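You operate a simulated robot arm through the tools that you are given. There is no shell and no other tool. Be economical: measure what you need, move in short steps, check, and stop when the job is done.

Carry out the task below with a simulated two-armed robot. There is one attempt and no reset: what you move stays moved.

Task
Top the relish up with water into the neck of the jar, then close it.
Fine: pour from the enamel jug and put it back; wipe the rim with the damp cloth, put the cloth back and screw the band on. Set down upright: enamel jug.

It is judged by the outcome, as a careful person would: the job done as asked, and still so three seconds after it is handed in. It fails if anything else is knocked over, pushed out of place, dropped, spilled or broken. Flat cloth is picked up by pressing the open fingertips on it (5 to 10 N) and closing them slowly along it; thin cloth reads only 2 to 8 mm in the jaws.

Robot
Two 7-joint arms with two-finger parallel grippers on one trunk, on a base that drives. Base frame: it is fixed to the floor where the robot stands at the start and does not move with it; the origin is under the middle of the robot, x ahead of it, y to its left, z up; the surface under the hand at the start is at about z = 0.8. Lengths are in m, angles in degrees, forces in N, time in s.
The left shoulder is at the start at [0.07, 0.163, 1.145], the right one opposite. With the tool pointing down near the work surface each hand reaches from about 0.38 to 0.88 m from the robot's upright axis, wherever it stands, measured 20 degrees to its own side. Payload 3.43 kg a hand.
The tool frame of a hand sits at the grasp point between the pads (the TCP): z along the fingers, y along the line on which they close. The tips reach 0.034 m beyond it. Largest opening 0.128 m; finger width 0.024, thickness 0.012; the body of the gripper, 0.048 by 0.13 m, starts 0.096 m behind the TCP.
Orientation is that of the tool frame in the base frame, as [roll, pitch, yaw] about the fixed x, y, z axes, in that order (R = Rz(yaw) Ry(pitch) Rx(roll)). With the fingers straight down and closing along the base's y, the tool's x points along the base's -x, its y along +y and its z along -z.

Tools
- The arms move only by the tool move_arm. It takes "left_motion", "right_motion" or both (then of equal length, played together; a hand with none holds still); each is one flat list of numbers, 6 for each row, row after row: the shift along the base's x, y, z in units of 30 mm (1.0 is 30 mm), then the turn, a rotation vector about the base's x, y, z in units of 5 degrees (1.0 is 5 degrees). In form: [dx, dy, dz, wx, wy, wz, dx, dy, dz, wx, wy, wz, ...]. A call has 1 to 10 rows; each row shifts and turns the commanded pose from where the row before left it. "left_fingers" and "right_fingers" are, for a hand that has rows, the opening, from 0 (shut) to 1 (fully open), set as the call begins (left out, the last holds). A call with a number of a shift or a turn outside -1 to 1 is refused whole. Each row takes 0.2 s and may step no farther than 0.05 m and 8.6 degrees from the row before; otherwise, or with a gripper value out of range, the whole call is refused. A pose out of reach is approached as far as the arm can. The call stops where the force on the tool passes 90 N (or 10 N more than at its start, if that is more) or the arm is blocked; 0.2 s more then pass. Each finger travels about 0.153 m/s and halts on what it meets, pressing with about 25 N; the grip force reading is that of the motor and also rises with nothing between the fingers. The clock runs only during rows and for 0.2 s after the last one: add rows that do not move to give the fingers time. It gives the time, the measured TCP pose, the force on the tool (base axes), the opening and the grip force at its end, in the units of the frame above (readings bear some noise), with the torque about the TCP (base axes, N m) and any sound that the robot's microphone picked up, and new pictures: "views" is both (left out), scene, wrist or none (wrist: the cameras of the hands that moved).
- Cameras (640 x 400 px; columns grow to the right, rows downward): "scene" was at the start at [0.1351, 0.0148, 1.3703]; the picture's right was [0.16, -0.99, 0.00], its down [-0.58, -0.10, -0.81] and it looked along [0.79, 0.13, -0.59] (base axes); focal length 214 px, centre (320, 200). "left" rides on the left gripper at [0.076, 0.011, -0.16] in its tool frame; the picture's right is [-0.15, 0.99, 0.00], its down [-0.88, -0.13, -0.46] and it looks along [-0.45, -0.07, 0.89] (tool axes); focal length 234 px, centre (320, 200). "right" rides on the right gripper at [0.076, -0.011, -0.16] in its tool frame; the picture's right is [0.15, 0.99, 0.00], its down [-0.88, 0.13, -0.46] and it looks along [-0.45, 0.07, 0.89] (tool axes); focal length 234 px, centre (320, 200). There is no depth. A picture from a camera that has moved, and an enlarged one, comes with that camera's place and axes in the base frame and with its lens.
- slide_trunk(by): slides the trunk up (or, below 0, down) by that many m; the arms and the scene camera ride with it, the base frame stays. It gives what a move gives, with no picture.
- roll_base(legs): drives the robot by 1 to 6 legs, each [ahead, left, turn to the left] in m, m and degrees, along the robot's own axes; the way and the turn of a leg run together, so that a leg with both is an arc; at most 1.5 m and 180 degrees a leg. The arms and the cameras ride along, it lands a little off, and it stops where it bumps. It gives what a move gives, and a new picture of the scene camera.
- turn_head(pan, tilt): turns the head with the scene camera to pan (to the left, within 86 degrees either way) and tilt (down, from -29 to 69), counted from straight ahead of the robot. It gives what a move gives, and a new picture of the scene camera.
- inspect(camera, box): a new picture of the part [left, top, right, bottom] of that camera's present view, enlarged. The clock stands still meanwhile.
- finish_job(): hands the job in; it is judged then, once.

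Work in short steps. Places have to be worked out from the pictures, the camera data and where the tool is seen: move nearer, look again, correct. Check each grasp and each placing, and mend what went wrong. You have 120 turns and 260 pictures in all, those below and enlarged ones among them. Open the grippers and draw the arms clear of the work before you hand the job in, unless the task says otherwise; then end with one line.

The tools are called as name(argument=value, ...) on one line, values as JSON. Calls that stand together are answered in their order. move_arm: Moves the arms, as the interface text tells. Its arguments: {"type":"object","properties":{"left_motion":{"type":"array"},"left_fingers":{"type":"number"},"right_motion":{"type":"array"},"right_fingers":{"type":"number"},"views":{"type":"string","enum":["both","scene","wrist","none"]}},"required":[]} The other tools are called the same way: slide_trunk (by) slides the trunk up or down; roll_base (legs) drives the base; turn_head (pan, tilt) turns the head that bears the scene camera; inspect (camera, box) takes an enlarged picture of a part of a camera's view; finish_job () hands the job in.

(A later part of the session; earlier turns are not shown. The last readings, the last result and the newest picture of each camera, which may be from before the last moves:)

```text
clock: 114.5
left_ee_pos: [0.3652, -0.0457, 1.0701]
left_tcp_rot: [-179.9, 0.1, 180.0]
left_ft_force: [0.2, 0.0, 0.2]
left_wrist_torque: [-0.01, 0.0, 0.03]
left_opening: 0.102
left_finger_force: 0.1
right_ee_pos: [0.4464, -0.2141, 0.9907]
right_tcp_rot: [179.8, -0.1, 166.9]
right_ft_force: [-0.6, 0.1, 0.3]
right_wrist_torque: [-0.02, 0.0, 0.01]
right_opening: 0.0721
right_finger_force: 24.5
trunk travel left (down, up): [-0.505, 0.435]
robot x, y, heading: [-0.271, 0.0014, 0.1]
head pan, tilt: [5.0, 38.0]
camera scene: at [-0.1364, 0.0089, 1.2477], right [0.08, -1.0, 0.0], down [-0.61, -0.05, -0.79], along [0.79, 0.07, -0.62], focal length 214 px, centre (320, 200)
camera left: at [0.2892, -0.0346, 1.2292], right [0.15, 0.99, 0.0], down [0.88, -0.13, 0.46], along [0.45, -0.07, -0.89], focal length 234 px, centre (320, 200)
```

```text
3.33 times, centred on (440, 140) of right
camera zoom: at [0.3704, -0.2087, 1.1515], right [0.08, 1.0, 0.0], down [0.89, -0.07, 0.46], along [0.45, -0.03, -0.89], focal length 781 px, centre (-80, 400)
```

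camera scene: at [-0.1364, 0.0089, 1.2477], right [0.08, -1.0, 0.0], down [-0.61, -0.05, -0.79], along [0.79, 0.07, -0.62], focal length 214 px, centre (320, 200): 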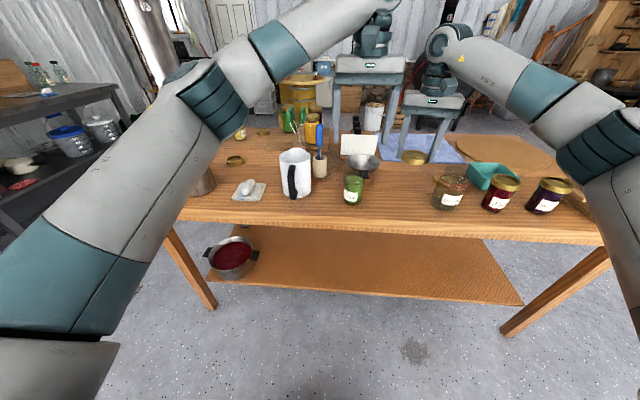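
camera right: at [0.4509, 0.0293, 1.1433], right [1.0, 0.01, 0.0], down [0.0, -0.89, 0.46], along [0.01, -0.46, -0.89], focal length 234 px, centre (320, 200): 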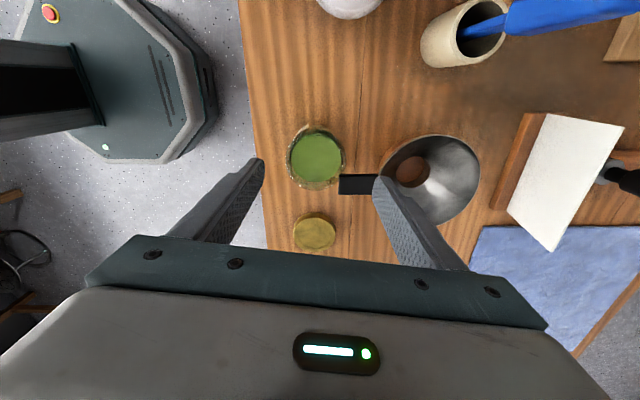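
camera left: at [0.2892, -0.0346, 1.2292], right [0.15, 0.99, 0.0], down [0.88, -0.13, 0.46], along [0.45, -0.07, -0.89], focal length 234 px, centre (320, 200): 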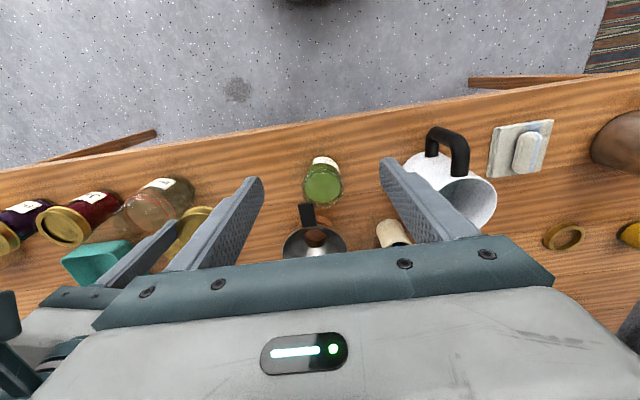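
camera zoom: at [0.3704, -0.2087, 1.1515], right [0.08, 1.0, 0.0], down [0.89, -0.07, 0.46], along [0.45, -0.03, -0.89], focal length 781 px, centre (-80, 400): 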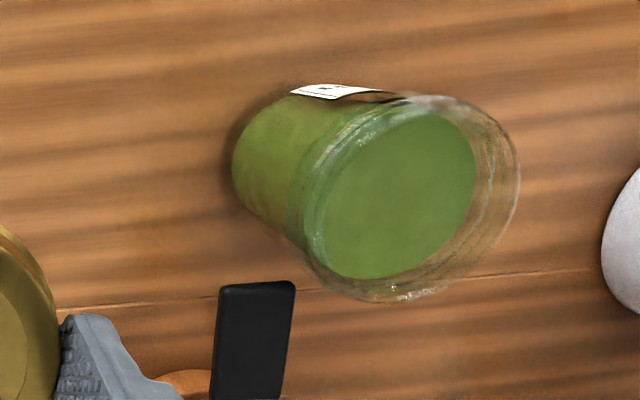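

Both cameras agree: jar ≈(0.439,−0.052). Now pitch the left hand forward (as for the jug) to come at the jar from the front, at its body height.

move_arm(left_motion=[-0.15, -0.02, -0.45, 0, -1, 0, -0.15, -0.02, -0.45, 0, -1, 0, -0.15, -0.02, -0.45, 0, -1, 0, -0.15, -0.02, -0.45, 0, -1, 0, -0.15, -0.02, -0.45, 0, -1, 0, -0.15, -0.02, -0.45, 0, -1, 0, -0.15, -0.02, -0.45, 0, -1, 0, -0.15, -0.02, -0.45, 0, -1, 0, -0.15, -0.02, -0.45, 0, -1, 0, -0.15, -0.02, -0.45, 0, -1, 0], left_fingers=0.7, views="both")

```text
clock: 116.7
left_ee_pos: [0.3201, -0.0515, 0.9354]
left_tcp_rot: [179.9, 50.2, 179.8]
left_ft_force: [-0.5, 0.2, 0.4]
left_wrist_torque: [0.0, 0.0, 0.03]
left_opening: 0.0897
left_finger_force: 0.0
right_ee_pos: [0.4462, -0.2159, 0.9902]
right_tcp_rot: [179.8, 0.0, 166.8]
right_ft_force: [0.4, 0.4, 0.0]
right_wrist_torque: [-0.01, 0.0, 0.01]
right_opening: 0.0722
right_finger_force: 24.9
trunk travel left (down, up): [-0.505, 0.435]
robot x, y, heading: [-0.272, 0.0002, -0.2]
head pan, tilt: [5.0, 38.0]
camera scene: at [-0.1364, 0.0083, 1.2478], right [0.08, -1.0, 0.0], down [-0.61, -0.05, -0.79], along [0.79, 0.07, -0.62], focal length 214 px, centre (320, 200)
camera left: at [0.1489, -0.0405, 0.9785], right [0.1, 0.99, 0.11], down [0.21, -0.13, 0.97], along [0.97, -0.07, -0.22], focal length 234 px, centre (320, 200)
```

scene: 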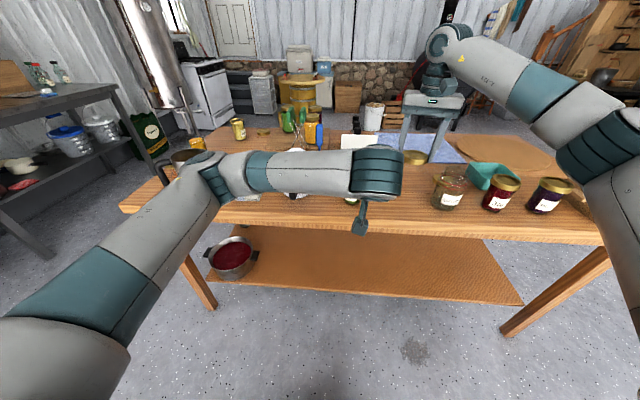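
left: 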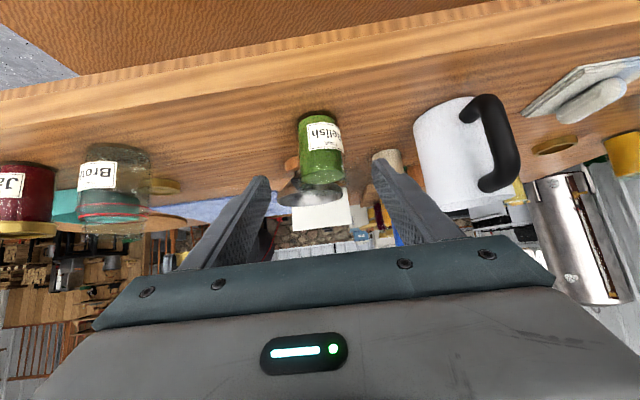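

Jar is centred between the fingers. Advance and lower around it.

move_arm(left_motion=[0.6, -0.03, -0.8, 0, 0, 0, 0.7, -0.03, -0.8, 0, 0, 0, 0.8, 0, -0.8, 0, 0, 0, 0.8, 0, -0.6, 0, 0, 0, 0, 0, 0, 0, 0, 0], views="wrist")

```text
clock: 117.9
left_ee_pos: [0.4066, -0.0534, 0.845]
left_tcp_rot: [179.8, 50.2, 179.7]
left_ft_force: [-0.5, 0.1, 0.0]
left_wrist_torque: [0.01, -0.01, 0.04]
left_opening: 0.0895
left_finger_force: 0.1
right_ee_pos: [0.4459, -0.2158, 0.9911]
right_tcp_rot: [179.9, 0.1, 166.9]
right_ft_force: [0.7, 0.3, -0.7]
right_wrist_torque: [-0.02, 0.01, -0.04]
right_opening: 0.072
right_finger_force: 25.1
trunk travel left (down, up): [-0.505, 0.435]
robot x, y, heading: [-0.2699, -0.0006, -0.0]
head pan, tilt: [5.0, 38.0]
camera left: at [0.2355, -0.0427, 0.8889], right [0.1, 0.99, 0.11], down [0.21, -0.13, 0.97], along [0.97, -0.07, -0.22], focal length 234 px, centre (320, 200)
```

left: 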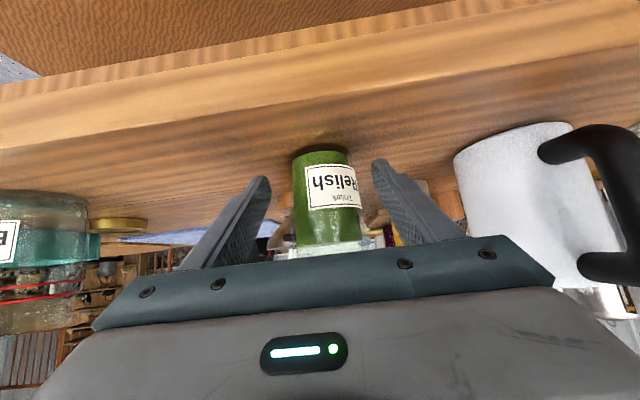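

move_arm(left_motion=[0.5, 0.03, -0.1, 0, 0, 0, 0.5, 0.03, -0.1, 0, 0, 0, 0, 0, 0, 0, 0, 0], views="none")

move_arm(left_motion=[0, 0, 0, 0, 0, 0, 0, 0, 0, 0, 0, 0, 0, 0, 0, 0, 0, 0], left_fingers=0.2, views="wrist")

inspect(camera="right", box=[380, 80, 500, 200])

```text
clock: 118.7
left_ee_pos: [0.4368, -0.0534, 0.8407]
left_tcp_rot: [179.8, 50.1, 179.9]
left_ft_force: [0.1, 0.4, 1.0]
left_wrist_torque: [0.03, 0.03, -0.01]
left_opening: 0.0896
left_finger_force: 0.1
right_ee_pos: [0.4464, -0.2155, 0.991]
right_tcp_rot: [179.8, -0.2, 166.9]
right_ft_force: [-0.1, -0.6, -1.1]
right_wrist_torque: [0.04, 0.02, 0.03]
right_opening: 0.0722
right_finger_force: 24.9
trunk travel left (down, up): [-0.505, 0.435]
robot x, y, heading: [-0.2705, 0.0007, -0.2]
head pan, tilt: [5.0, 38.0]
```

```text
clock: 119.5
left_ee_pos: [0.4369, -0.0527, 0.8387]
left_tcp_rot: [179.8, 50.1, 179.8]
left_ft_force: [1.9, -1.1, 0.6]
left_wrist_torque: [0.09, -0.03, -0.03]
left_opening: 0.0617
left_finger_force: 24.3
right_ee_pos: [0.4457, -0.2162, 0.9914]
right_tcp_rot: [179.8, -0.2, 167.0]
right_ft_force: [0.2, -0.4, -0.6]
right_wrist_torque: [0.01, -0.02, -0.03]
right_opening: 0.0721
right_finger_force: 24.8
trunk travel left (down, up): [-0.505, 0.435]
robot x, y, heading: [-0.2714, 0.0004, -0.4]
head pan, tilt: [5.0, 38.0]
camera left: at [0.2658, -0.0413, 0.8826], right [0.1, 0.99, 0.11], down [0.21, -0.13, 0.97], along [0.97, -0.07, -0.22], focal length 234 px, centre (320, 200)
```

left: 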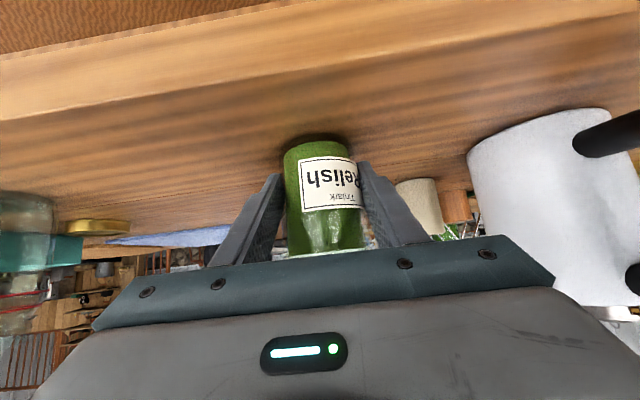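

```text
3.33 times, centred on (440, 140) of right
camera zoom: at [0.3704, -0.2096, 1.1513], right [0.08, 1.0, 0.0], down [0.89, -0.07, 0.46], along [0.45, -0.03, -0.89], focal length 781 px, centre (-80, 400)
```

zoom: 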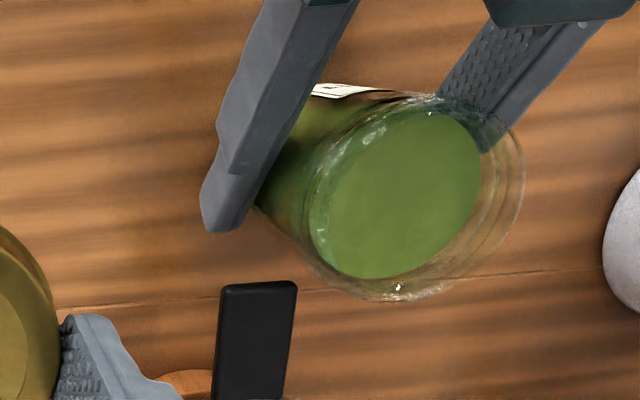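

Jar is held (62 mm, y=−0.0527). Bring the lid over the axis with the right hand, rotating back to the start yaw.

move_arm(right_motion=[-0.05, 0.9, 0, 0, 0, 0.93, -0.05, 0.9, 0, 0, 0, 0.93, -0.05, 0.9, 0, 0, 0, 0.93, -0.05, 0.9, 0, 0, 0, 0.93, -0.05, 0.9, 0, 0, 0, 0.93, -0.03, 0.9, -0.3, 0, 0, 0.93, 0, 0.06, -0.5, 0, 0, 0, 0, 0, -0.3, 0, 0, 0, 0, 0, 0, 0, 0, 0], views="scene")

inspect(camera="right", box=[240, 100, 400, 220])

inspect(camera="left", box=[260, 130, 380, 260])

```text
clock: 121.5
left_ee_pos: [0.4372, -0.0521, 0.8394]
left_tcp_rot: [179.8, 50.1, 179.9]
left_ft_force: [0.4, 0.2, 0.9]
left_wrist_torque: [0.09, 0.0, 0.0]
left_opening: 0.0619
left_finger_force: 25.1
right_ee_pos: [0.4364, -0.0512, 0.9565]
right_tcp_rot: [179.8, -0.1, -165.2]
right_ft_force: [-0.1, 0.2, -0.1]
right_wrist_torque: [0.0, 0.02, 0.01]
right_opening: 0.0721
right_finger_force: 25.2
trunk travel left (down, up): [-0.505, 0.435]
robot x, y, heading: [-0.2682, 0.0002, -0.3]
head pan, tilt: [5.0, 38.0]
camera scene: at [-0.1364, 0.0082, 1.2477], right [0.08, -1.0, 0.0], down [-0.61, -0.05, -0.79], along [0.79, 0.07, -0.62], focal length 214 px, centre (320, 200)
```

scene: 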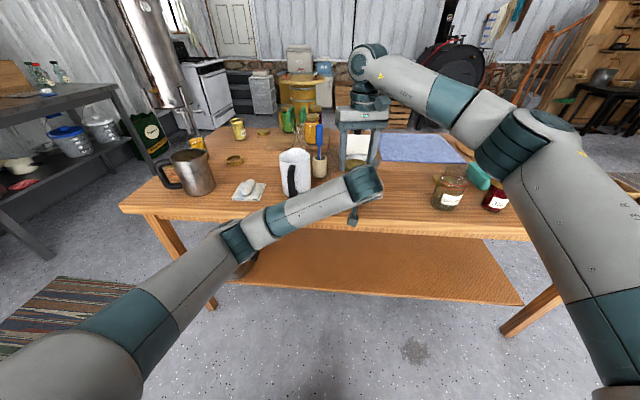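

```text
3.33 times, centred on (320, 160) of right
camera zoom: at [0.3675, -0.0814, 1.1178], right [-0.39, 0.92, 0.0], down [0.82, 0.35, 0.46], along [0.42, 0.18, -0.89], focal length 781 px, centre (320, 333)
```

zoom: 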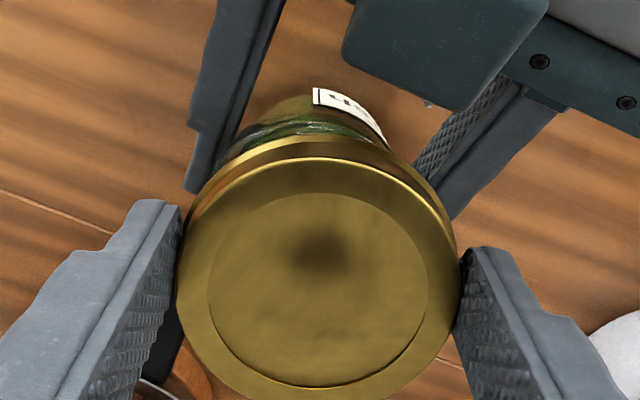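

```text
3.08 times, centred on (320, 195) of left
camera zoom: at [0.2657, -0.0411, 0.8826], right [0.1, 0.99, 0.11], down [0.21, -0.13, 0.97], along [0.97, -0.07, -0.22], focal length 720 px, centre (320, 215)
```

zoom: 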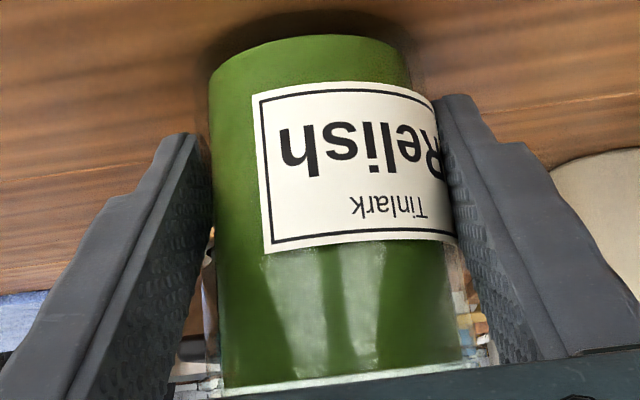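

Lid centre ≈(0.437,−0.051) vs jar (0.439,−0.0525). Shift and lower slowly to contact.

move_arm(right_motion=[0.07, -0.04, -0.4, 0, 0, 0, 0, 0, -0.2, 0, 0, 0, 0, 0, 0, 0, 0, 0], views="none")

move_arm(right_motion=[0, 0, -0.1, 0, 0, 0, 0, 0, -0.1, 0, 0, 0, 0, 0, 0, 0, 0, 0], views="none")

```text
clock: 122.3
left_ee_pos: [0.4369, -0.0525, 0.8389]
left_tcp_rot: [179.8, 50.1, 179.8]
left_ft_force: [-0.9, -0.5, 0.9]
left_wrist_torque: [0.08, 0.01, 0.03]
left_opening: 0.0618
left_finger_force: 24.8
right_ee_pos: [0.4395, -0.0516, 0.9399]
right_tcp_rot: [179.7, 0.0, -165.1]
right_ft_force: [0.5, -0.3, 0.3]
right_wrist_torque: [0.01, 0.0, -0.04]
right_opening: 0.0721
right_finger_force: 25.0
trunk travel left (down, up): [-0.505, 0.435]
robot x, y, heading: [-0.2689, 0.0033, -0.0]
head pan, tilt: [5.0, 38.0]
```

```text
clock: 123.1
left_ee_pos: [0.4367, -0.0517, 0.8388]
left_tcp_rot: [179.8, 50.1, 179.9]
left_ft_force: [-0.2, -0.4, 0.0]
left_wrist_torque: [0.05, 0.04, 0.04]
left_opening: 0.0615
left_finger_force: 25.0
right_ee_pos: [0.4406, -0.0525, 0.9344]
right_tcp_rot: [179.8, 0.0, -165.3]
right_ft_force: [-0.2, -0.9, 0.3]
right_wrist_torque: [0.01, -0.01, 0.02]
right_opening: 0.0722
right_finger_force: 24.7
trunk travel left (down, up): [-0.505, 0.435]
robot x, y, heading: [-0.2731, 0.0, -0.1]
head pan, tilt: [5.0, 38.0]
```

move_arm(right_motion=[-0.03, 0, -0.1, 0, 0, 0, 0, 0, 0, 0, 0, 0], views="none")

move_arm(right_motion=[0, 0, -0.1, 0, 0, 0, 0, 0, 0, 0, 0, 0], views="none")

```text
clock: 123.7
left_ee_pos: [0.4371, -0.0518, 0.8386]
left_tcp_rot: [179.8, 50.2, 179.7]
left_ft_force: [-1.1, 1.1, 0.0]
left_wrist_torque: [0.03, -0.04, 0.03]
left_opening: 0.0618
left_finger_force: 25.3
right_ee_pos: [0.4388, -0.0531, 0.9312]
right_tcp_rot: [179.9, -0.2, -165.2]
right_ft_force: [-1.0, -0.1, 0.1]
right_wrist_torque: [-0.01, 0.02, 0.0]
right_opening: 0.0722
right_finger_force: 25.1
trunk travel left (down, up): [-0.505, 0.435]
robot x, y, heading: [-0.2691, -0.0014, -0.0]
head pan, tilt: [5.0, 38.0]
```

```text
clock: 124.3
left_ee_pos: [0.4366, -0.052, 0.84]
left_tcp_rot: [179.9, 50.1, 179.9]
left_ft_force: [-1.5, 0.5, 0.7]
left_wrist_torque: [0.04, 0.03, 0.02]
left_opening: 0.0617
left_finger_force: 24.9
right_ee_pos: [0.4385, -0.0513, 0.9274]
right_tcp_rot: [179.7, -0.1, -165.1]
right_ft_force: [-0.4, -1.1, -0.1]
right_wrist_torque: [-0.03, 0.01, 0.03]
right_opening: 0.0722
right_finger_force: 24.8
trunk travel left (down, up): [-0.505, 0.435]
robot x, y, heading: [-0.2706, -0.0018, -0.3]
head pan, tilt: [5.0, 38.0]
```

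No contact yet 4 mm past the previous heights — the lid is sliding freely over the rim. Continue down.

move_arm(right_motion=[0, 0, -0.1, 0, 0, 0, 0, 0, 0, 0, 0, 0], views="none")

inspect(camera="scene", box=[334, 150, 380, 196])

```text
clock: 124.9
left_ee_pos: [0.4362, -0.0516, 0.8394]
left_tcp_rot: [179.8, 50.0, 179.8]
left_ft_force: [-0.2, -0.8, 0.2]
left_wrist_torque: [0.03, 0.03, 0.02]
left_opening: 0.0619
left_finger_force: 25.6
right_ee_pos: [0.4374, -0.0526, 0.9248]
right_tcp_rot: [179.8, -0.1, -165.1]
right_ft_force: [0.4, 0.2, -1.3]
right_wrist_torque: [0.0, 0.0, -0.01]
right_opening: 0.0723
right_finger_force: 24.7
trunk travel left (down, up): [-0.505, 0.435]
robot x, y, heading: [-0.2736, -0.0025, -0.2]
head pan, tilt: [5.0, 38.0]
```

```text
8.70 times, centred on (357, 173) of scene
camera zoom: at [-0.1364, 0.0083, 1.2477], right [0.08, -1.0, 0.0], down [-0.61, -0.05, -0.79], along [0.79, 0.07, -0.62], focal length 1865 px, centre (-2, 435)
```

zoom: 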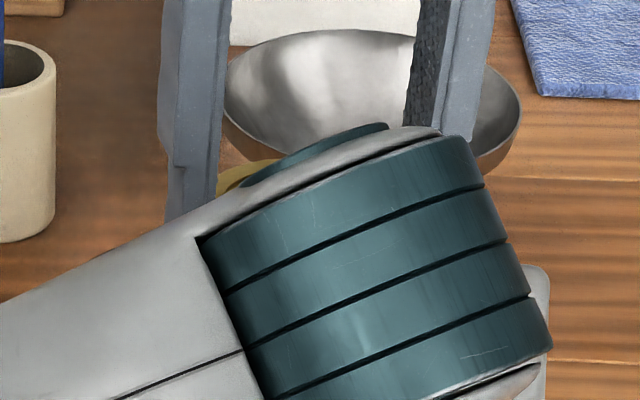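

move_arm(right_motion=[0, 0, -0.1, 0, 0, 0, 0, 0, 0, 0, 0, 0], views="none")

move_arm(right_motion=[0, 0, -0.1, 0, 0, 0, 0, 0, 0, 0, 0, 0], views="none")

inspect(camera="right", box=[240, 100, 400, 220])

inspect(camera="left", box=[260, 170, 380, 270])

```text
clock: 125.5
left_ee_pos: [0.4356, -0.0518, 0.8397]
left_tcp_rot: [179.9, 50.2, 179.9]
left_ft_force: [-0.8, 0.9, 0.1]
left_wrist_torque: [0.08, -0.29, -0.07]
left_opening: 0.0618
left_finger_force: 25.3
right_ee_pos: [0.439, -0.053, 0.9225]
right_tcp_rot: [179.8, 0.0, -165.2]
right_ft_force: [4.4, -1.3, 6.8]
right_wrist_torque: [0.02, -0.33, -0.04]
right_opening: 0.072
right_finger_force: 24.7
trunk travel left (down, up): [-0.505, 0.435]
robot x, y, heading: [-0.2734, -0.0, 0.0]
head pan, tilt: [5.0, 38.0]
```

```text
clock: 126.1
left_ee_pos: [0.4359, -0.0526, 0.8395]
left_tcp_rot: [179.8, 50.1, 179.7]
left_ft_force: [1.7, 2.0, -2.6]
left_wrist_torque: [0.21, -0.26, -0.08]
left_opening: 0.0619
left_finger_force: 25.4
right_ee_pos: [0.4373, -0.0533, 0.92]
right_tcp_rot: [179.9, -0.1, -165.2]
right_ft_force: [1.2, -4.0, 17.4]
right_wrist_torque: [-0.15, -0.1, 0.0]
right_opening: 0.0721
right_finger_force: 25.1
trunk travel left (down, up): [-0.505, 0.435]
robot x, y, heading: [-0.2694, 0.0004, -0.2]
head pan, tilt: [5.0, 38.0]
```

```text
3.33 times, centred on (320, 160) of right
camera zoom: at [0.3683, -0.0835, 1.0799], right [-0.39, 0.92, 0.0], down [0.82, 0.35, 0.46], along [0.42, 0.18, -0.89], focal length 781 px, centre (320, 333)
```

zoom: 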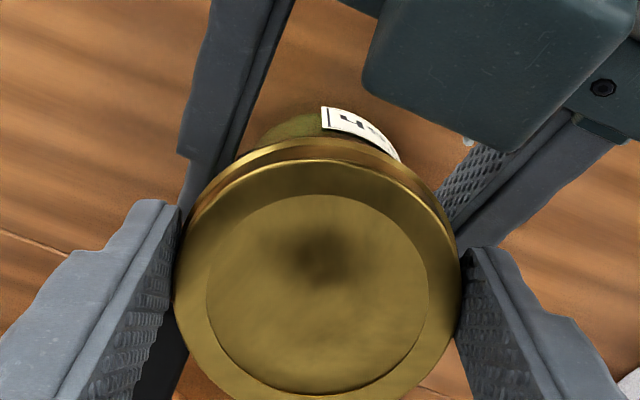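

```text
4.00 times, centred on (320, 220) of left
camera zoom: at [0.2653, -0.0411, 0.8827], right [0.1, 0.99, 0.12], down [0.21, -0.13, 0.97], along [0.97, -0.07, -0.23], focal length 937 px, centre (320, 120)
```

zoom: 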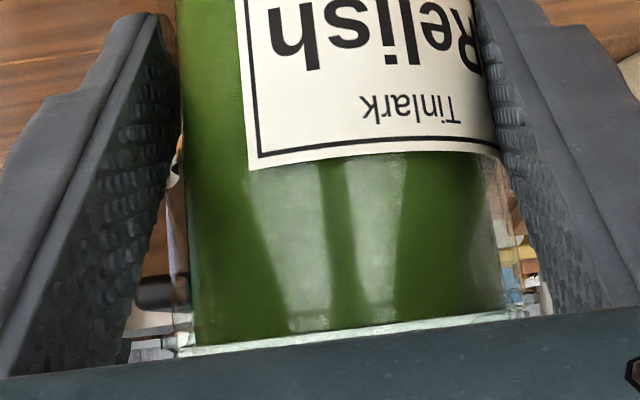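

The lid went ~9 mm over the rim before contact — properly seated and coaxial. Now turn clockwise with the jar held.

move_arm(right_motion=[0, 0, 0, 0, 0, -0.8, 0, 0, 0, 0, 0, -0.8, 0, 0, 0, 0, 0, -0.8, 0, 0, 0, 0, 0, -0.8, 0, 0, 0, 0, 0, -0.8, 0, 0, 0, 0, 0, -0.8, 0, 0, 0, 0, 0, -0.8, 0, 0, 0, 0, 0, -0.8, 0, 0, 0, 0, 0, -0.8, 0, 0, 0, 0, 0, -0.8], views="none")

inspect(camera="right", box=[240, 100, 400, 220])

```text
clock: 128.3
left_ee_pos: [0.4362, -0.0539, 0.839]
left_tcp_rot: [179.9, 50.0, 179.8]
left_ft_force: [-0.6, -9.9, -4.3]
left_wrist_torque: [0.41, 0.03, -0.01]
left_opening: 0.0619
left_finger_force: 24.5
right_ee_pos: [0.4385, -0.0519, 0.9192]
right_tcp_rot: [179.7, -0.1, 154.8]
right_ft_force: [1.9, 9.8, 6.6]
right_wrist_torque: [0.26, -0.13, 0.04]
right_opening: 0.0722
right_finger_force: 25.0
trunk travel left (down, up): [-0.505, 0.435]
robot x, y, heading: [-0.2695, -0.0002, 0.0]
head pan, tilt: [5.0, 38.0]
```

```text
3.33 times, centred on (320, 160) of right
camera zoom: at [0.3655, -0.0296, 1.079], right [0.29, 0.96, 0.01], down [0.85, -0.26, 0.46], along [0.44, -0.13, -0.89], focal length 781 px, centre (320, 333)
```

zoom: 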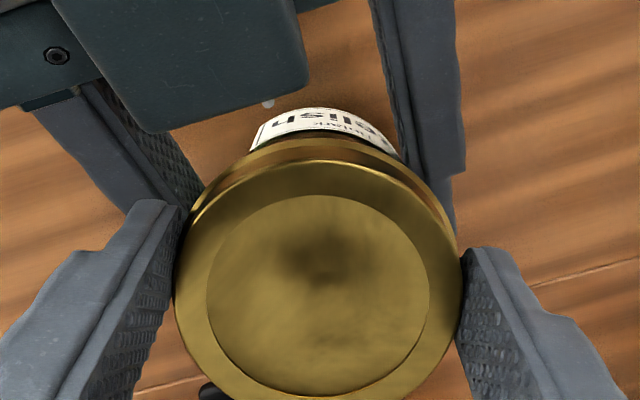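

It turned 40° with the jar held; some side force (10 N). Ease +y by 1 mm and continue turning.

move_arm(right_motion=[0, 0.04, -0.01, 0, 0, -0.8, 0, 0, -0.005, 0, 0, -0.8, 0, 0, -0.005, 0, 0, -0.8, 0, 0, -0.005, 0, 0, -0.8, 0, 0, -0.005, 0, 0, -0.8, 0, 0, -0.005, 0, 0, -0.8, 0, 0, -0.005, 0, 0, -0.8, 0, 0, -0.005, 0, 0, -0.8, 0, 0, -0.005, 0, 0, -0.8, 0, 0, -0.005, 0, 0, -0.8], views="none")

inspect(camera="right", box=[240, 100, 400, 220])

```text
clock: 130.5
left_ee_pos: [0.4351, -0.0501, 0.839]
left_tcp_rot: [179.8, 50.1, 179.9]
left_ft_force: [-42.0, 23.0, -1.9]
left_wrist_torque: [-4.64, -3.28, -3.65]
left_opening: 0.0636
left_finger_force: 24.8
right_ee_pos: [0.4408, -0.0574, 0.9203]
right_tcp_rot: [179.5, 0.2, 114.3]
right_ft_force: [41.1, -27.1, 13.3]
right_wrist_torque: [2.15, 0.16, 3.48]
right_opening: 0.072
right_finger_force: 25.0
trunk travel left (down, up): [-0.505, 0.435]
robot x, y, heading: [-0.2717, -0.0016, -0.0]
head pan, tilt: [5.0, 38.0]
```

```text
3.33 times, centred on (320, 160) of right
camera zoom: at [0.3986, 0.0084, 1.0784], right [0.84, 0.54, 0.01], down [0.48, -0.75, 0.46], along [0.25, -0.39, -0.89], focal length 781 px, centre (320, 333)
```

zoom: 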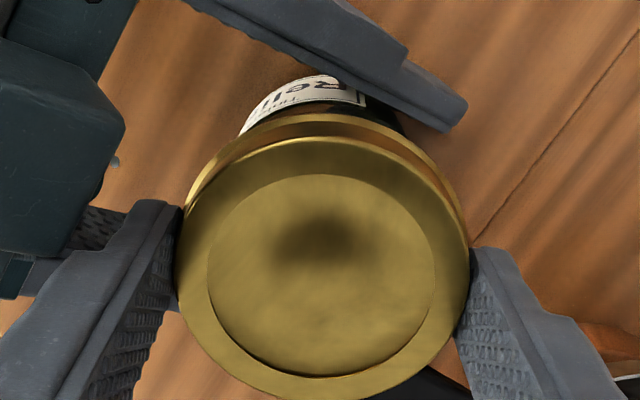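

Large forces: the right finger has met the left finger. Turn back 15° to relieve it.

move_arm(right_motion=[0, 0, 0, 0, 0, 1, 0, 0, 0, 0, 0, 1, 0, 0, 0, 0, 0, 1, 0, 0, 0, 0, 0, 0], views="none")

inspect(camera="left", box=[220, 130, 420, 270])

```text
clock: 131.5
left_ee_pos: [0.4389, -0.051, 0.8378]
left_tcp_rot: [179.8, 50.0, 179.8]
left_ft_force: [-0.7, 13.4, -15.0]
left_wrist_torque: [-0.09, 0.14, 0.08]
left_opening: 0.0615
left_finger_force: 25.0
right_ee_pos: [0.4373, -0.0514, 0.9183]
right_tcp_rot: [179.8, -0.1, 129.8]
right_ft_force: [1.3, -13.8, 14.0]
right_wrist_torque: [-0.97, -0.14, -0.06]
right_opening: 0.0719
right_finger_force: 24.7
trunk travel left (down, up): [-0.505, 0.435]
robot x, y, heading: [-0.2715, 0.0007, -0.4]
head pan, tilt: [5.0, 38.0]
```

```text
2.86 times, centred on (320, 200) of left
camera zoom: at [0.2668, -0.0403, 0.8816], right [0.09, 0.99, 0.12], down [0.22, -0.13, 0.97], along [0.97, -0.06, -0.23], focal length 669 px, centre (320, 200)
```

zoom: 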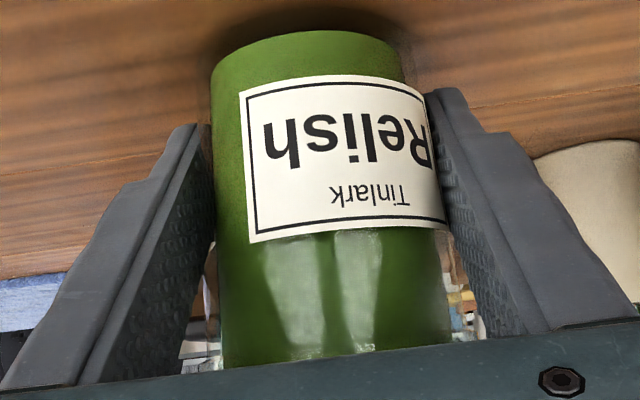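

Relieved. Open slightly, and look at how the lid sits before the next stroke.

move_arm(right_motion=[0, -0.03, 0, 0, 0, 0, 0, 0, 0, 0, 0, 0], right_fingers=0.68, views="none")

move_arm(right_motion=[0, 0, 0.1, 0, 0, 0.9, 0, 0, 0, 0, 0, 1, 0, 0, 0, 0, 0, 1, 0, 0, 0, 0, 0, 1, 0, 0, 0, 0, 0, 1, 0, 0, 0, 0, 0, 1, 0, 0, 0, 0, 0, 1, 0, 0, 0, 0, 0, 1, 0, 0, 0, 0, 0, 1, 0, 0, 0, 0, 0, 1], views="none")

inspect(camera="right", box=[230, 90, 410, 230])

```text
clock: 132.1
left_ee_pos: [0.4352, -0.0545, 0.8382]
left_tcp_rot: [180.0, 50.0, 179.7]
left_ft_force: [-2.7, -13.4, -17.8]
left_wrist_torque: [1.06, -0.79, 0.28]
left_opening: 0.0616
left_finger_force: 24.9
right_ee_pos: [0.4384, -0.05, 0.9194]
right_tcp_rot: [179.7, -0.4, 130.0]
right_ft_force: [3.1, 14.1, 17.3]
right_wrist_torque: [-0.04, 0.61, -0.3]
right_opening: 0.0806
right_finger_force: 0.1
trunk travel left (down, up): [-0.505, 0.435]
robot x, y, heading: [-0.2731, -0.0018, -0.1]
head pan, tilt: [5.0, 38.0]
```

```text
clock: 134.3
left_ee_pos: [0.4365, -0.0519, 0.8379]
left_tcp_rot: [179.9, 50.1, 179.8]
left_ft_force: [0.1, 0.4, -3.8]
left_wrist_torque: [0.0, 0.01, 0.03]
left_opening: 0.0613
left_finger_force: 25.8
right_ee_pos: [0.4384, -0.0535, 0.9198]
right_tcp_rot: [179.8, -0.1, 179.4]
right_ft_force: [0.0, 0.5, 0.8]
right_wrist_torque: [-0.02, -0.03, 0.02]
right_opening: 0.0868
right_finger_force: 0.0
trunk travel left (down, up): [-0.505, 0.435]
robot x, y, heading: [-0.2708, 0.0039, -0.1]
head pan, tilt: [5.0, 38.0]
```

```text
2.86 times, centred on (320, 160) of right
camera zoom: at [0.3636, -0.063, 1.0807], right [-0.14, 0.99, 0.0], down [0.88, 0.12, 0.46], along [0.45, 0.07, -0.89], focal length 669 px, centre (320, 314)
```

zoom: 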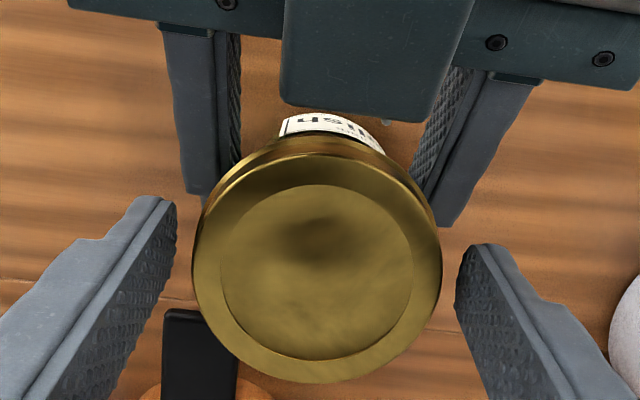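

The lid sits level on the jar, centred ≈(0.4405,−0.0527). Rotate the last bit, re-grip slightly lower and turn again.

move_arm(right_motion=[0.03, 0.02, 0, 0, 0, 1, 0.03, 0, 0, 0, 0, 1, 0, 0, -0.08, 0, 0, 1, 0, 0, 0, 0, 0, 0.2], views="none")

move_arm(right_motion=[0, 0, 0, 0, 0, 0, 0, 0, 0, 0, 0, 0, 0, 0, 0, 0, 0, 0], right_fingers=0, views="none")

move_arm(right_motion=[0, 0, -0.05, 0, 0, -0.8, 0, 0, -0.02, 0, 0, -0.8, 0, 0, -0.01, 0, 0, -0.8, 0, 0, -0.01, 0, 0, -0.8, 0, 0, -0.01, 0, 0, -0.8, 0, 0, -0.01, 0, 0, -0.8, 0, 0, -0.01, 0, 0, -0.8, 0, 0, -0.01, 0, 0, -0.8], views="none")

```text
clock: 135.3
left_ee_pos: [0.4362, -0.052, 0.8388]
left_tcp_rot: [179.9, 50.1, 179.9]
left_ft_force: [-0.2, 0.0, -3.8]
left_wrist_torque: [0.0, 0.01, 0.0]
left_opening: 0.0612
left_finger_force: 25.3
right_ee_pos: [0.4404, -0.0518, 0.918]
right_tcp_rot: [179.7, -0.1, -164.6]
right_ft_force: [0.7, 0.5, -0.7]
right_wrist_torque: [0.0, -0.01, 0.02]
right_opening: 0.0871
right_finger_force: 0.0
trunk travel left (down, up): [-0.505, 0.435]
robot x, y, heading: [-0.2703, 0.0035, -0.1]
head pan, tilt: [5.0, 38.0]
```

```text
clock: 136.1
left_ee_pos: [0.4368, -0.0517, 0.8387]
left_tcp_rot: [179.9, 50.2, 179.8]
left_ft_force: [-4.6, 5.7, -3.4]
left_wrist_torque: [-0.22, -0.16, 0.0]
left_opening: 0.061
left_finger_force: 25.1
right_ee_pos: [0.44, -0.0522, 0.9159]
right_tcp_rot: [179.8, -0.1, -164.7]
right_ft_force: [3.3, -5.7, -1.0]
right_wrist_torque: [-0.21, -0.1, 0.0]
right_opening: 0.0749
right_finger_force: 25.3
trunk travel left (down, up): [-0.505, 0.435]
robot x, y, heading: [-0.2726, 0.0028, 0.0]
head pan, tilt: [5.0, 38.0]
```

```text
clock: 137.9
left_ee_pos: [0.4371, -0.0507, 0.8397]
left_tcp_rot: [179.8, 50.1, 179.9]
left_ft_force: [0.0, 16.5, -16.9]
left_wrist_torque: [-0.47, 0.1, 0.0]
left_opening: 0.0614
left_finger_force: 25.0
right_ee_pos: [0.4411, -0.0506, 0.9146]
right_tcp_rot: [179.8, -0.1, 163.2]
right_ft_force: [-0.5, -16.0, 14.8]
right_wrist_torque: [-0.69, 0.0, 0.1]
right_opening: 0.0749
right_finger_force: 25.2
trunk travel left (down, up): [-0.505, 0.435]
robot x, y, heading: [-0.2695, -0.0007, -0.2]
head pan, tilt: [5.0, 38.0]
```

Side force −16 N: shift −y a bit, keep turning to ~yaw 130°.

move_arm(right_motion=[0, -0.05, 0, 0, 0, -0.8, 0, 0, -0.01, 0, 0, -0.9, 0, 0, -0.01, 0, 0, -0.9, 0, 0, -0.01, 0, 0, -0.9, 0, 0, -0.01, 0, 0, -0.9, 0, 0, -0.01, 0, 0, -0.9, 0, 0, 0, 0, 0, -0.9], views="none")

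inspect(camera="right", box=[230, 90, 410, 230])

inspect(camera="left", box=[220, 130, 420, 270])

```text
clock: 139.5
left_ee_pos: [0.4365, -0.052, 0.8379]
left_tcp_rot: [179.7, 50.0, 179.7]
left_ft_force: [-19.3, 14.6, -25.1]
left_wrist_torque: [0.04, -1.14, -0.3]
left_opening: 0.0621
left_finger_force: 24.7
right_ee_pos: [0.4396, -0.0525, 0.9142]
right_tcp_rot: [179.5, 0.1, 132.2]
right_ft_force: [18.0, -16.5, 27.8]
right_wrist_torque: [-1.05, -0.03, 0.37]
right_opening: 0.0719
right_finger_force: 25.2
trunk travel left (down, up): [-0.505, 0.435]
robot x, y, heading: [-0.274, -0.0013, -0.0]
head pan, tilt: [5.0, 38.0]
```

```text
2.86 times, centred on (320, 160) of right
camera zoom: at [0.3805, -0.0044, 1.0742], right [0.63, 0.77, 0.01], down [0.69, -0.57, 0.46], along [0.36, -0.29, -0.89], focal length 669 px, centre (320, 314)
```

zoom: 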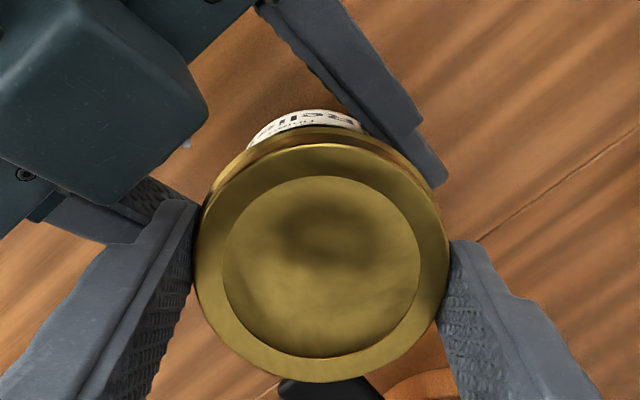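

```text
2.86 times, centred on (320, 200) of left
camera zoom: at [0.2649, -0.0414, 0.8818], right [0.1, 0.99, 0.12], down [0.22, -0.13, 0.97], along [0.97, -0.07, -0.23], focal length 669 px, centre (320, 200)
```

zoom: 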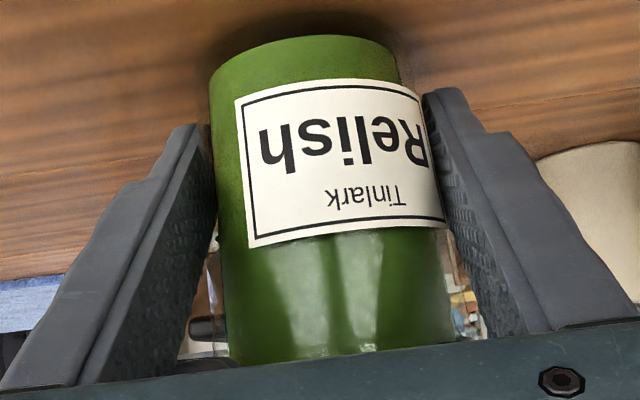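

Test engagement: ease pressure and pull up slightly with the lid gripped.

move_arm(right_motion=[0, 0, 0.1, 0, 0, 0.6, 0, 0, 0.05, 0, 0, 0, 0, 0, 0.05, 0, 0, 0, 0, 0, 0, 0, 0, 0], views="none")

move_arm(right_motion=[0, 0, 0.05, 0, 0, 0, 0, 0, 0.03, 0, 0, 0, 0, 0, 0, 0, 0, 0], views="none")

```text
clock: 140.5
left_ee_pos: [0.4367, -0.0522, 0.8404]
left_tcp_rot: [180.0, 50.3, 179.9]
left_ft_force: [-13.2, 4.0, -5.5]
left_wrist_torque: [-0.27, -0.58, 0.01]
left_opening: 0.0619
left_finger_force: 25.4
right_ee_pos: [0.4397, -0.0524, 0.9167]
right_tcp_rot: [179.8, 0.0, 135.4]
right_ft_force: [13.3, -3.0, 0.8]
right_wrist_torque: [0.0, -0.46, 0.01]
right_opening: 0.0722
right_finger_force: 25.2
trunk travel left (down, up): [-0.505, 0.435]
robot x, y, heading: [-0.2703, 0.0006, -0.2]
head pan, tilt: [5.0, 38.0]
```

```text
clock: 141.3
left_ee_pos: [0.4379, -0.0517, 0.8408]
left_tcp_rot: [-179.9, 50.3, 179.9]
left_ft_force: [-2.3, 1.2, 11.8]
left_wrist_torque: [-0.31, -0.39, -0.02]
left_opening: 0.0617
left_finger_force: 25.2
right_ee_pos: [0.4395, -0.0522, 0.9191]
right_tcp_rot: [180.0, -0.1, 135.3]
right_ft_force: [1.5, -1.1, -15.1]
right_wrist_torque: [0.26, 0.23, 0.05]
right_opening: 0.0721
right_finger_force: 24.9
trunk travel left (down, up): [-0.505, 0.435]
robot x, y, heading: [-0.2684, 0.0001, -0.3]
head pan, tilt: [5.0, 38.0]
```

Pulling up now transmits 15 N to the held jar: the lid has engaged its thread. Do another full stroke: unload, open, rotate back, re-grip, turn.

move_arm(right_motion=[0, 0, -0.12, 0, 0, 0, 0, 0, 0, 0, 0, 0], right_fingers=0.68, views="none")

move_arm(right_motion=[0, 0, 0, 0, 0, 0.9, 0, 0, 0, 0, 0, 1, 0, 0, 0, 0, 0, 1, 0, 0, 0, 0, 0, 1, 0, 0, 0, 0, 0, 1, 0, 0, 0, 0, 0, 1, 0, 0, 0, 0, 0, 1, 0, 0, 0, 0, 0, 1, 0, 0, 0, 0, 0, 1, 0, 0, 0, 0, 0, 1], views="none")

inspect(camera="right", box=[230, 90, 410, 230])

```text
clock: 141.9
left_ee_pos: [0.4365, -0.0527, 0.8369]
left_tcp_rot: [179.5, 49.8, 179.5]
left_ft_force: [-7.1, 1.7, -20.2]
left_wrist_torque: [0.74, -1.3, -0.45]
left_opening: 0.0612
left_finger_force: 25.1
right_ee_pos: [0.4412, -0.0534, 0.9205]
right_tcp_rot: [179.6, 0.1, 135.3]
right_ft_force: [10.0, -1.8, 23.4]
right_wrist_torque: [-0.73, 0.73, 0.39]
right_opening: 0.0837
right_finger_force: 0.1
trunk travel left (down, up): [-0.505, 0.435]
robot x, y, heading: [-0.2711, -0.0002, -0.1]
head pan, tilt: [5.0, 38.0]
```

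```text
clock: 144.1
left_ee_pos: [0.4364, -0.0532, 0.84]
left_tcp_rot: [179.7, 50.1, 179.8]
left_ft_force: [-0.5, 0.2, -4.7]
left_wrist_torque: [0.01, 0.04, 0.02]
left_opening: 0.061
left_finger_force: 25.4
right_ee_pos: [0.4405, -0.0529, 0.9172]
right_tcp_rot: [179.8, -0.2, -175.1]
right_ft_force: [0.1, 0.0, -0.2]
right_wrist_torque: [-0.01, 0.01, -0.02]
right_opening: 0.0867
right_finger_force: 0.0
trunk travel left (down, up): [-0.505, 0.435]
robot x, y, heading: [-0.2692, 0.0048, -0.3]
head pan, tilt: [5.0, 38.0]
```

```text
2.86 times, centred on (320, 160) of right
camera zoom: at [0.3672, -0.0708, 1.0774], right [-0.23, 0.97, 0.0], down [0.87, 0.2, 0.46], along [0.44, 0.11, -0.89], focal length 669 px, centre (320, 314)
```

zoom: 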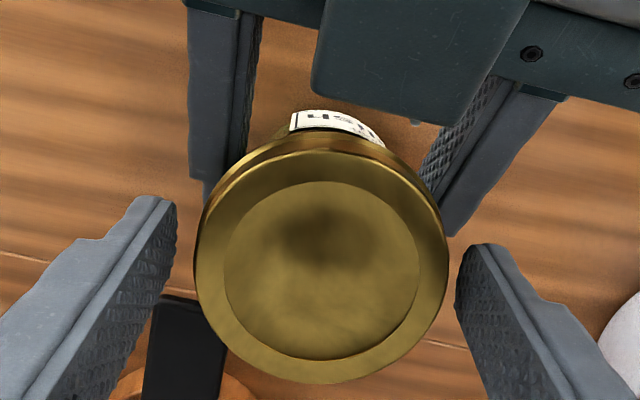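

Rotate further ccw (to ≈−142°) for a longer stroke, lower 3 mm, re-grip and turn to ~147°, avoiding the left fingers.

move_arm(right_motion=[0, 0, 0, 0, 0, 1, 0, 0, 0, 0, 0, 1, 0, 0, 0, 0, 0, 1, 0, 0, 0, 0, 0, 1, 0, 0, 0, 0, 0, 1, 0, 0, -0.1, 0, 0, 1, 0, 0, 0, 0, 0, 0.6], views="none")

move_arm(right_motion=[0, 0, 0, 0, 0, 0, 0, 0, 0, 0, 0, 0, 0, 0, 0, 0, 0, 0], right_fingers=0, views="none")

move_arm(right_motion=[0, 0, -0.06, 0, 0, -0.8, 0, 0, -0.04, 0, 0, -0.8, 0, 0, 0, 0, 0, -0.8, 0, 0, -0.01, 0, 0, -0.8, 0, 0, -0.01, 0, 0, -0.8, 0, 0, -0.01, 0, 0, -0.8, 0, 0, -0.01, 0, 0, -0.8, 0, 0, -0.01, 0, 0, -0.8], views="none")

```text
clock: 145.7
left_ee_pos: [0.4355, -0.0557, 0.8384]
left_tcp_rot: [179.8, 49.9, 179.5]
left_ft_force: [-30.9, -21.3, -14.6]
left_wrist_torque: [0.53, -1.68, 1.95]
left_opening: 0.0613
left_finger_force: 25.3
right_ee_pos: [0.4419, -0.0521, 0.9159]
right_tcp_rot: [179.7, 0.4, -142.1]
right_ft_force: [30.8, 21.1, 10.6]
right_wrist_torque: [1.06, -0.62, -2.03]
right_opening: 0.086
right_finger_force: 0.0
trunk travel left (down, up): [-0.505, 0.435]
robot x, y, heading: [-0.2702, 0.0007, -0.4]
head pan, tilt: [5.0, 38.0]
```

```text
clock: 146.5
left_ee_pos: [0.4373, -0.052, 0.8352]
left_tcp_rot: [179.7, 49.9, 179.7]
left_ft_force: [-14.4, -12.0, -30.8]
left_wrist_torque: [-0.28, -1.28, 0.24]
left_opening: 0.0611
left_finger_force: 25.1
right_ee_pos: [0.4419, -0.0532, 0.9159]
right_tcp_rot: [179.8, 0.1, -142.2]
right_ft_force: [13.3, 12.9, 26.5]
right_wrist_torque: [1.28, 0.4, -0.29]
right_opening: 0.0749
right_finger_force: 25.1
trunk travel left (down, up): [-0.505, 0.435]
robot x, y, heading: [-0.2668, 0.0009, -0.4]
head pan, tilt: [5.0, 38.0]
```

```text
clock: 148.3
left_ee_pos: [0.4371, -0.0527, 0.8416]
left_tcp_rot: [180.0, 50.3, 179.9]
left_ft_force: [1.2, 4.9, -1.9]
left_wrist_torque: [-0.04, -0.54, 0.04]
left_opening: 0.0612
left_finger_force: 25.1
right_ee_pos: [0.4399, -0.0542, 0.9098]
right_tcp_rot: [179.9, -0.1, -174.3]
right_ft_force: [0.4, -3.1, 4.9]
right_wrist_torque: [-0.26, 0.51, -0.01]
right_opening: 0.0722
right_finger_force: 25.1
trunk travel left (down, up): [-0.505, 0.435]
robot x, y, heading: [-0.2694, 0.0039, -0.3]
head pan, tilt: [5.0, 38.0]
```

Both extremes meet the left fingers, so the useful range is about ±35° around 180°. Continue this stroke to ≈150°.

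move_arm(right_motion=[0, 0, 0, 0, 0, -0.9, 0, 0, -0.01, 0, 0, -0.9, 0, 0, -0.01, 0, 0, -0.9, 0, 0, -0.01, 0, 0, -0.9, 0, 0, -0.01, 0, 0, -0.9, 0, 0, -0.01, 0, 0, -0.9, 0, 0, -0.01, 0, 0, -0.9, 0, 0, 0, 0, 0, -0.5], views="none")

inspect(camera="right", box=[230, 90, 410, 230])

inspect(camera="left", box=[220, 130, 420, 270])

```text
clock: 150.1
left_ee_pos: [0.4343, -0.0526, 0.8397]
left_tcp_rot: [179.8, 50.2, 179.6]
left_ft_force: [-22.0, 7.3, 2.8]
left_wrist_torque: [0.14, -1.62, -0.99]
left_opening: 0.0611
left_finger_force: 25.1
right_ee_pos: [0.4417, -0.0536, 0.9113]
right_tcp_rot: [179.6, 0.3, 151.6]
right_ft_force: [25.1, -4.3, 8.9]
right_wrist_torque: [-0.75, -0.36, 1.08]
right_opening: 0.0723
right_finger_force: 24.8
trunk travel left (down, up): [-0.505, 0.435]
robot x, y, heading: [-0.272, 0.0008, 0.1]
head pan, tilt: [5.0, 38.0]
```

```text
2.86 times, centred on (320, 160) of right
camera zoom: at [0.3691, -0.0275, 1.0699], right [0.34, 0.94, 0.01], down [0.83, -0.31, 0.46], along [0.43, -0.15, -0.89], focal length 669 px, centre (320, 314)
```

zoom: 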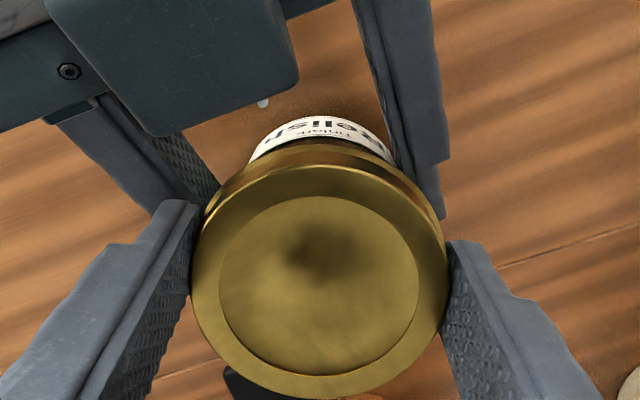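

```text
2.86 times, centred on (320, 200) of left
camera zoom: at [0.2641, -0.0411, 0.8826], right [0.1, 0.99, 0.11], down [0.22, -0.13, 0.97], along [0.97, -0.07, -0.23], focal length 669 px, centre (320, 200)
```

zoom: 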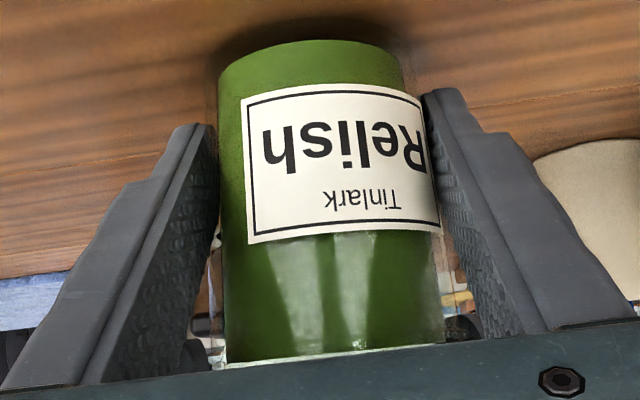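

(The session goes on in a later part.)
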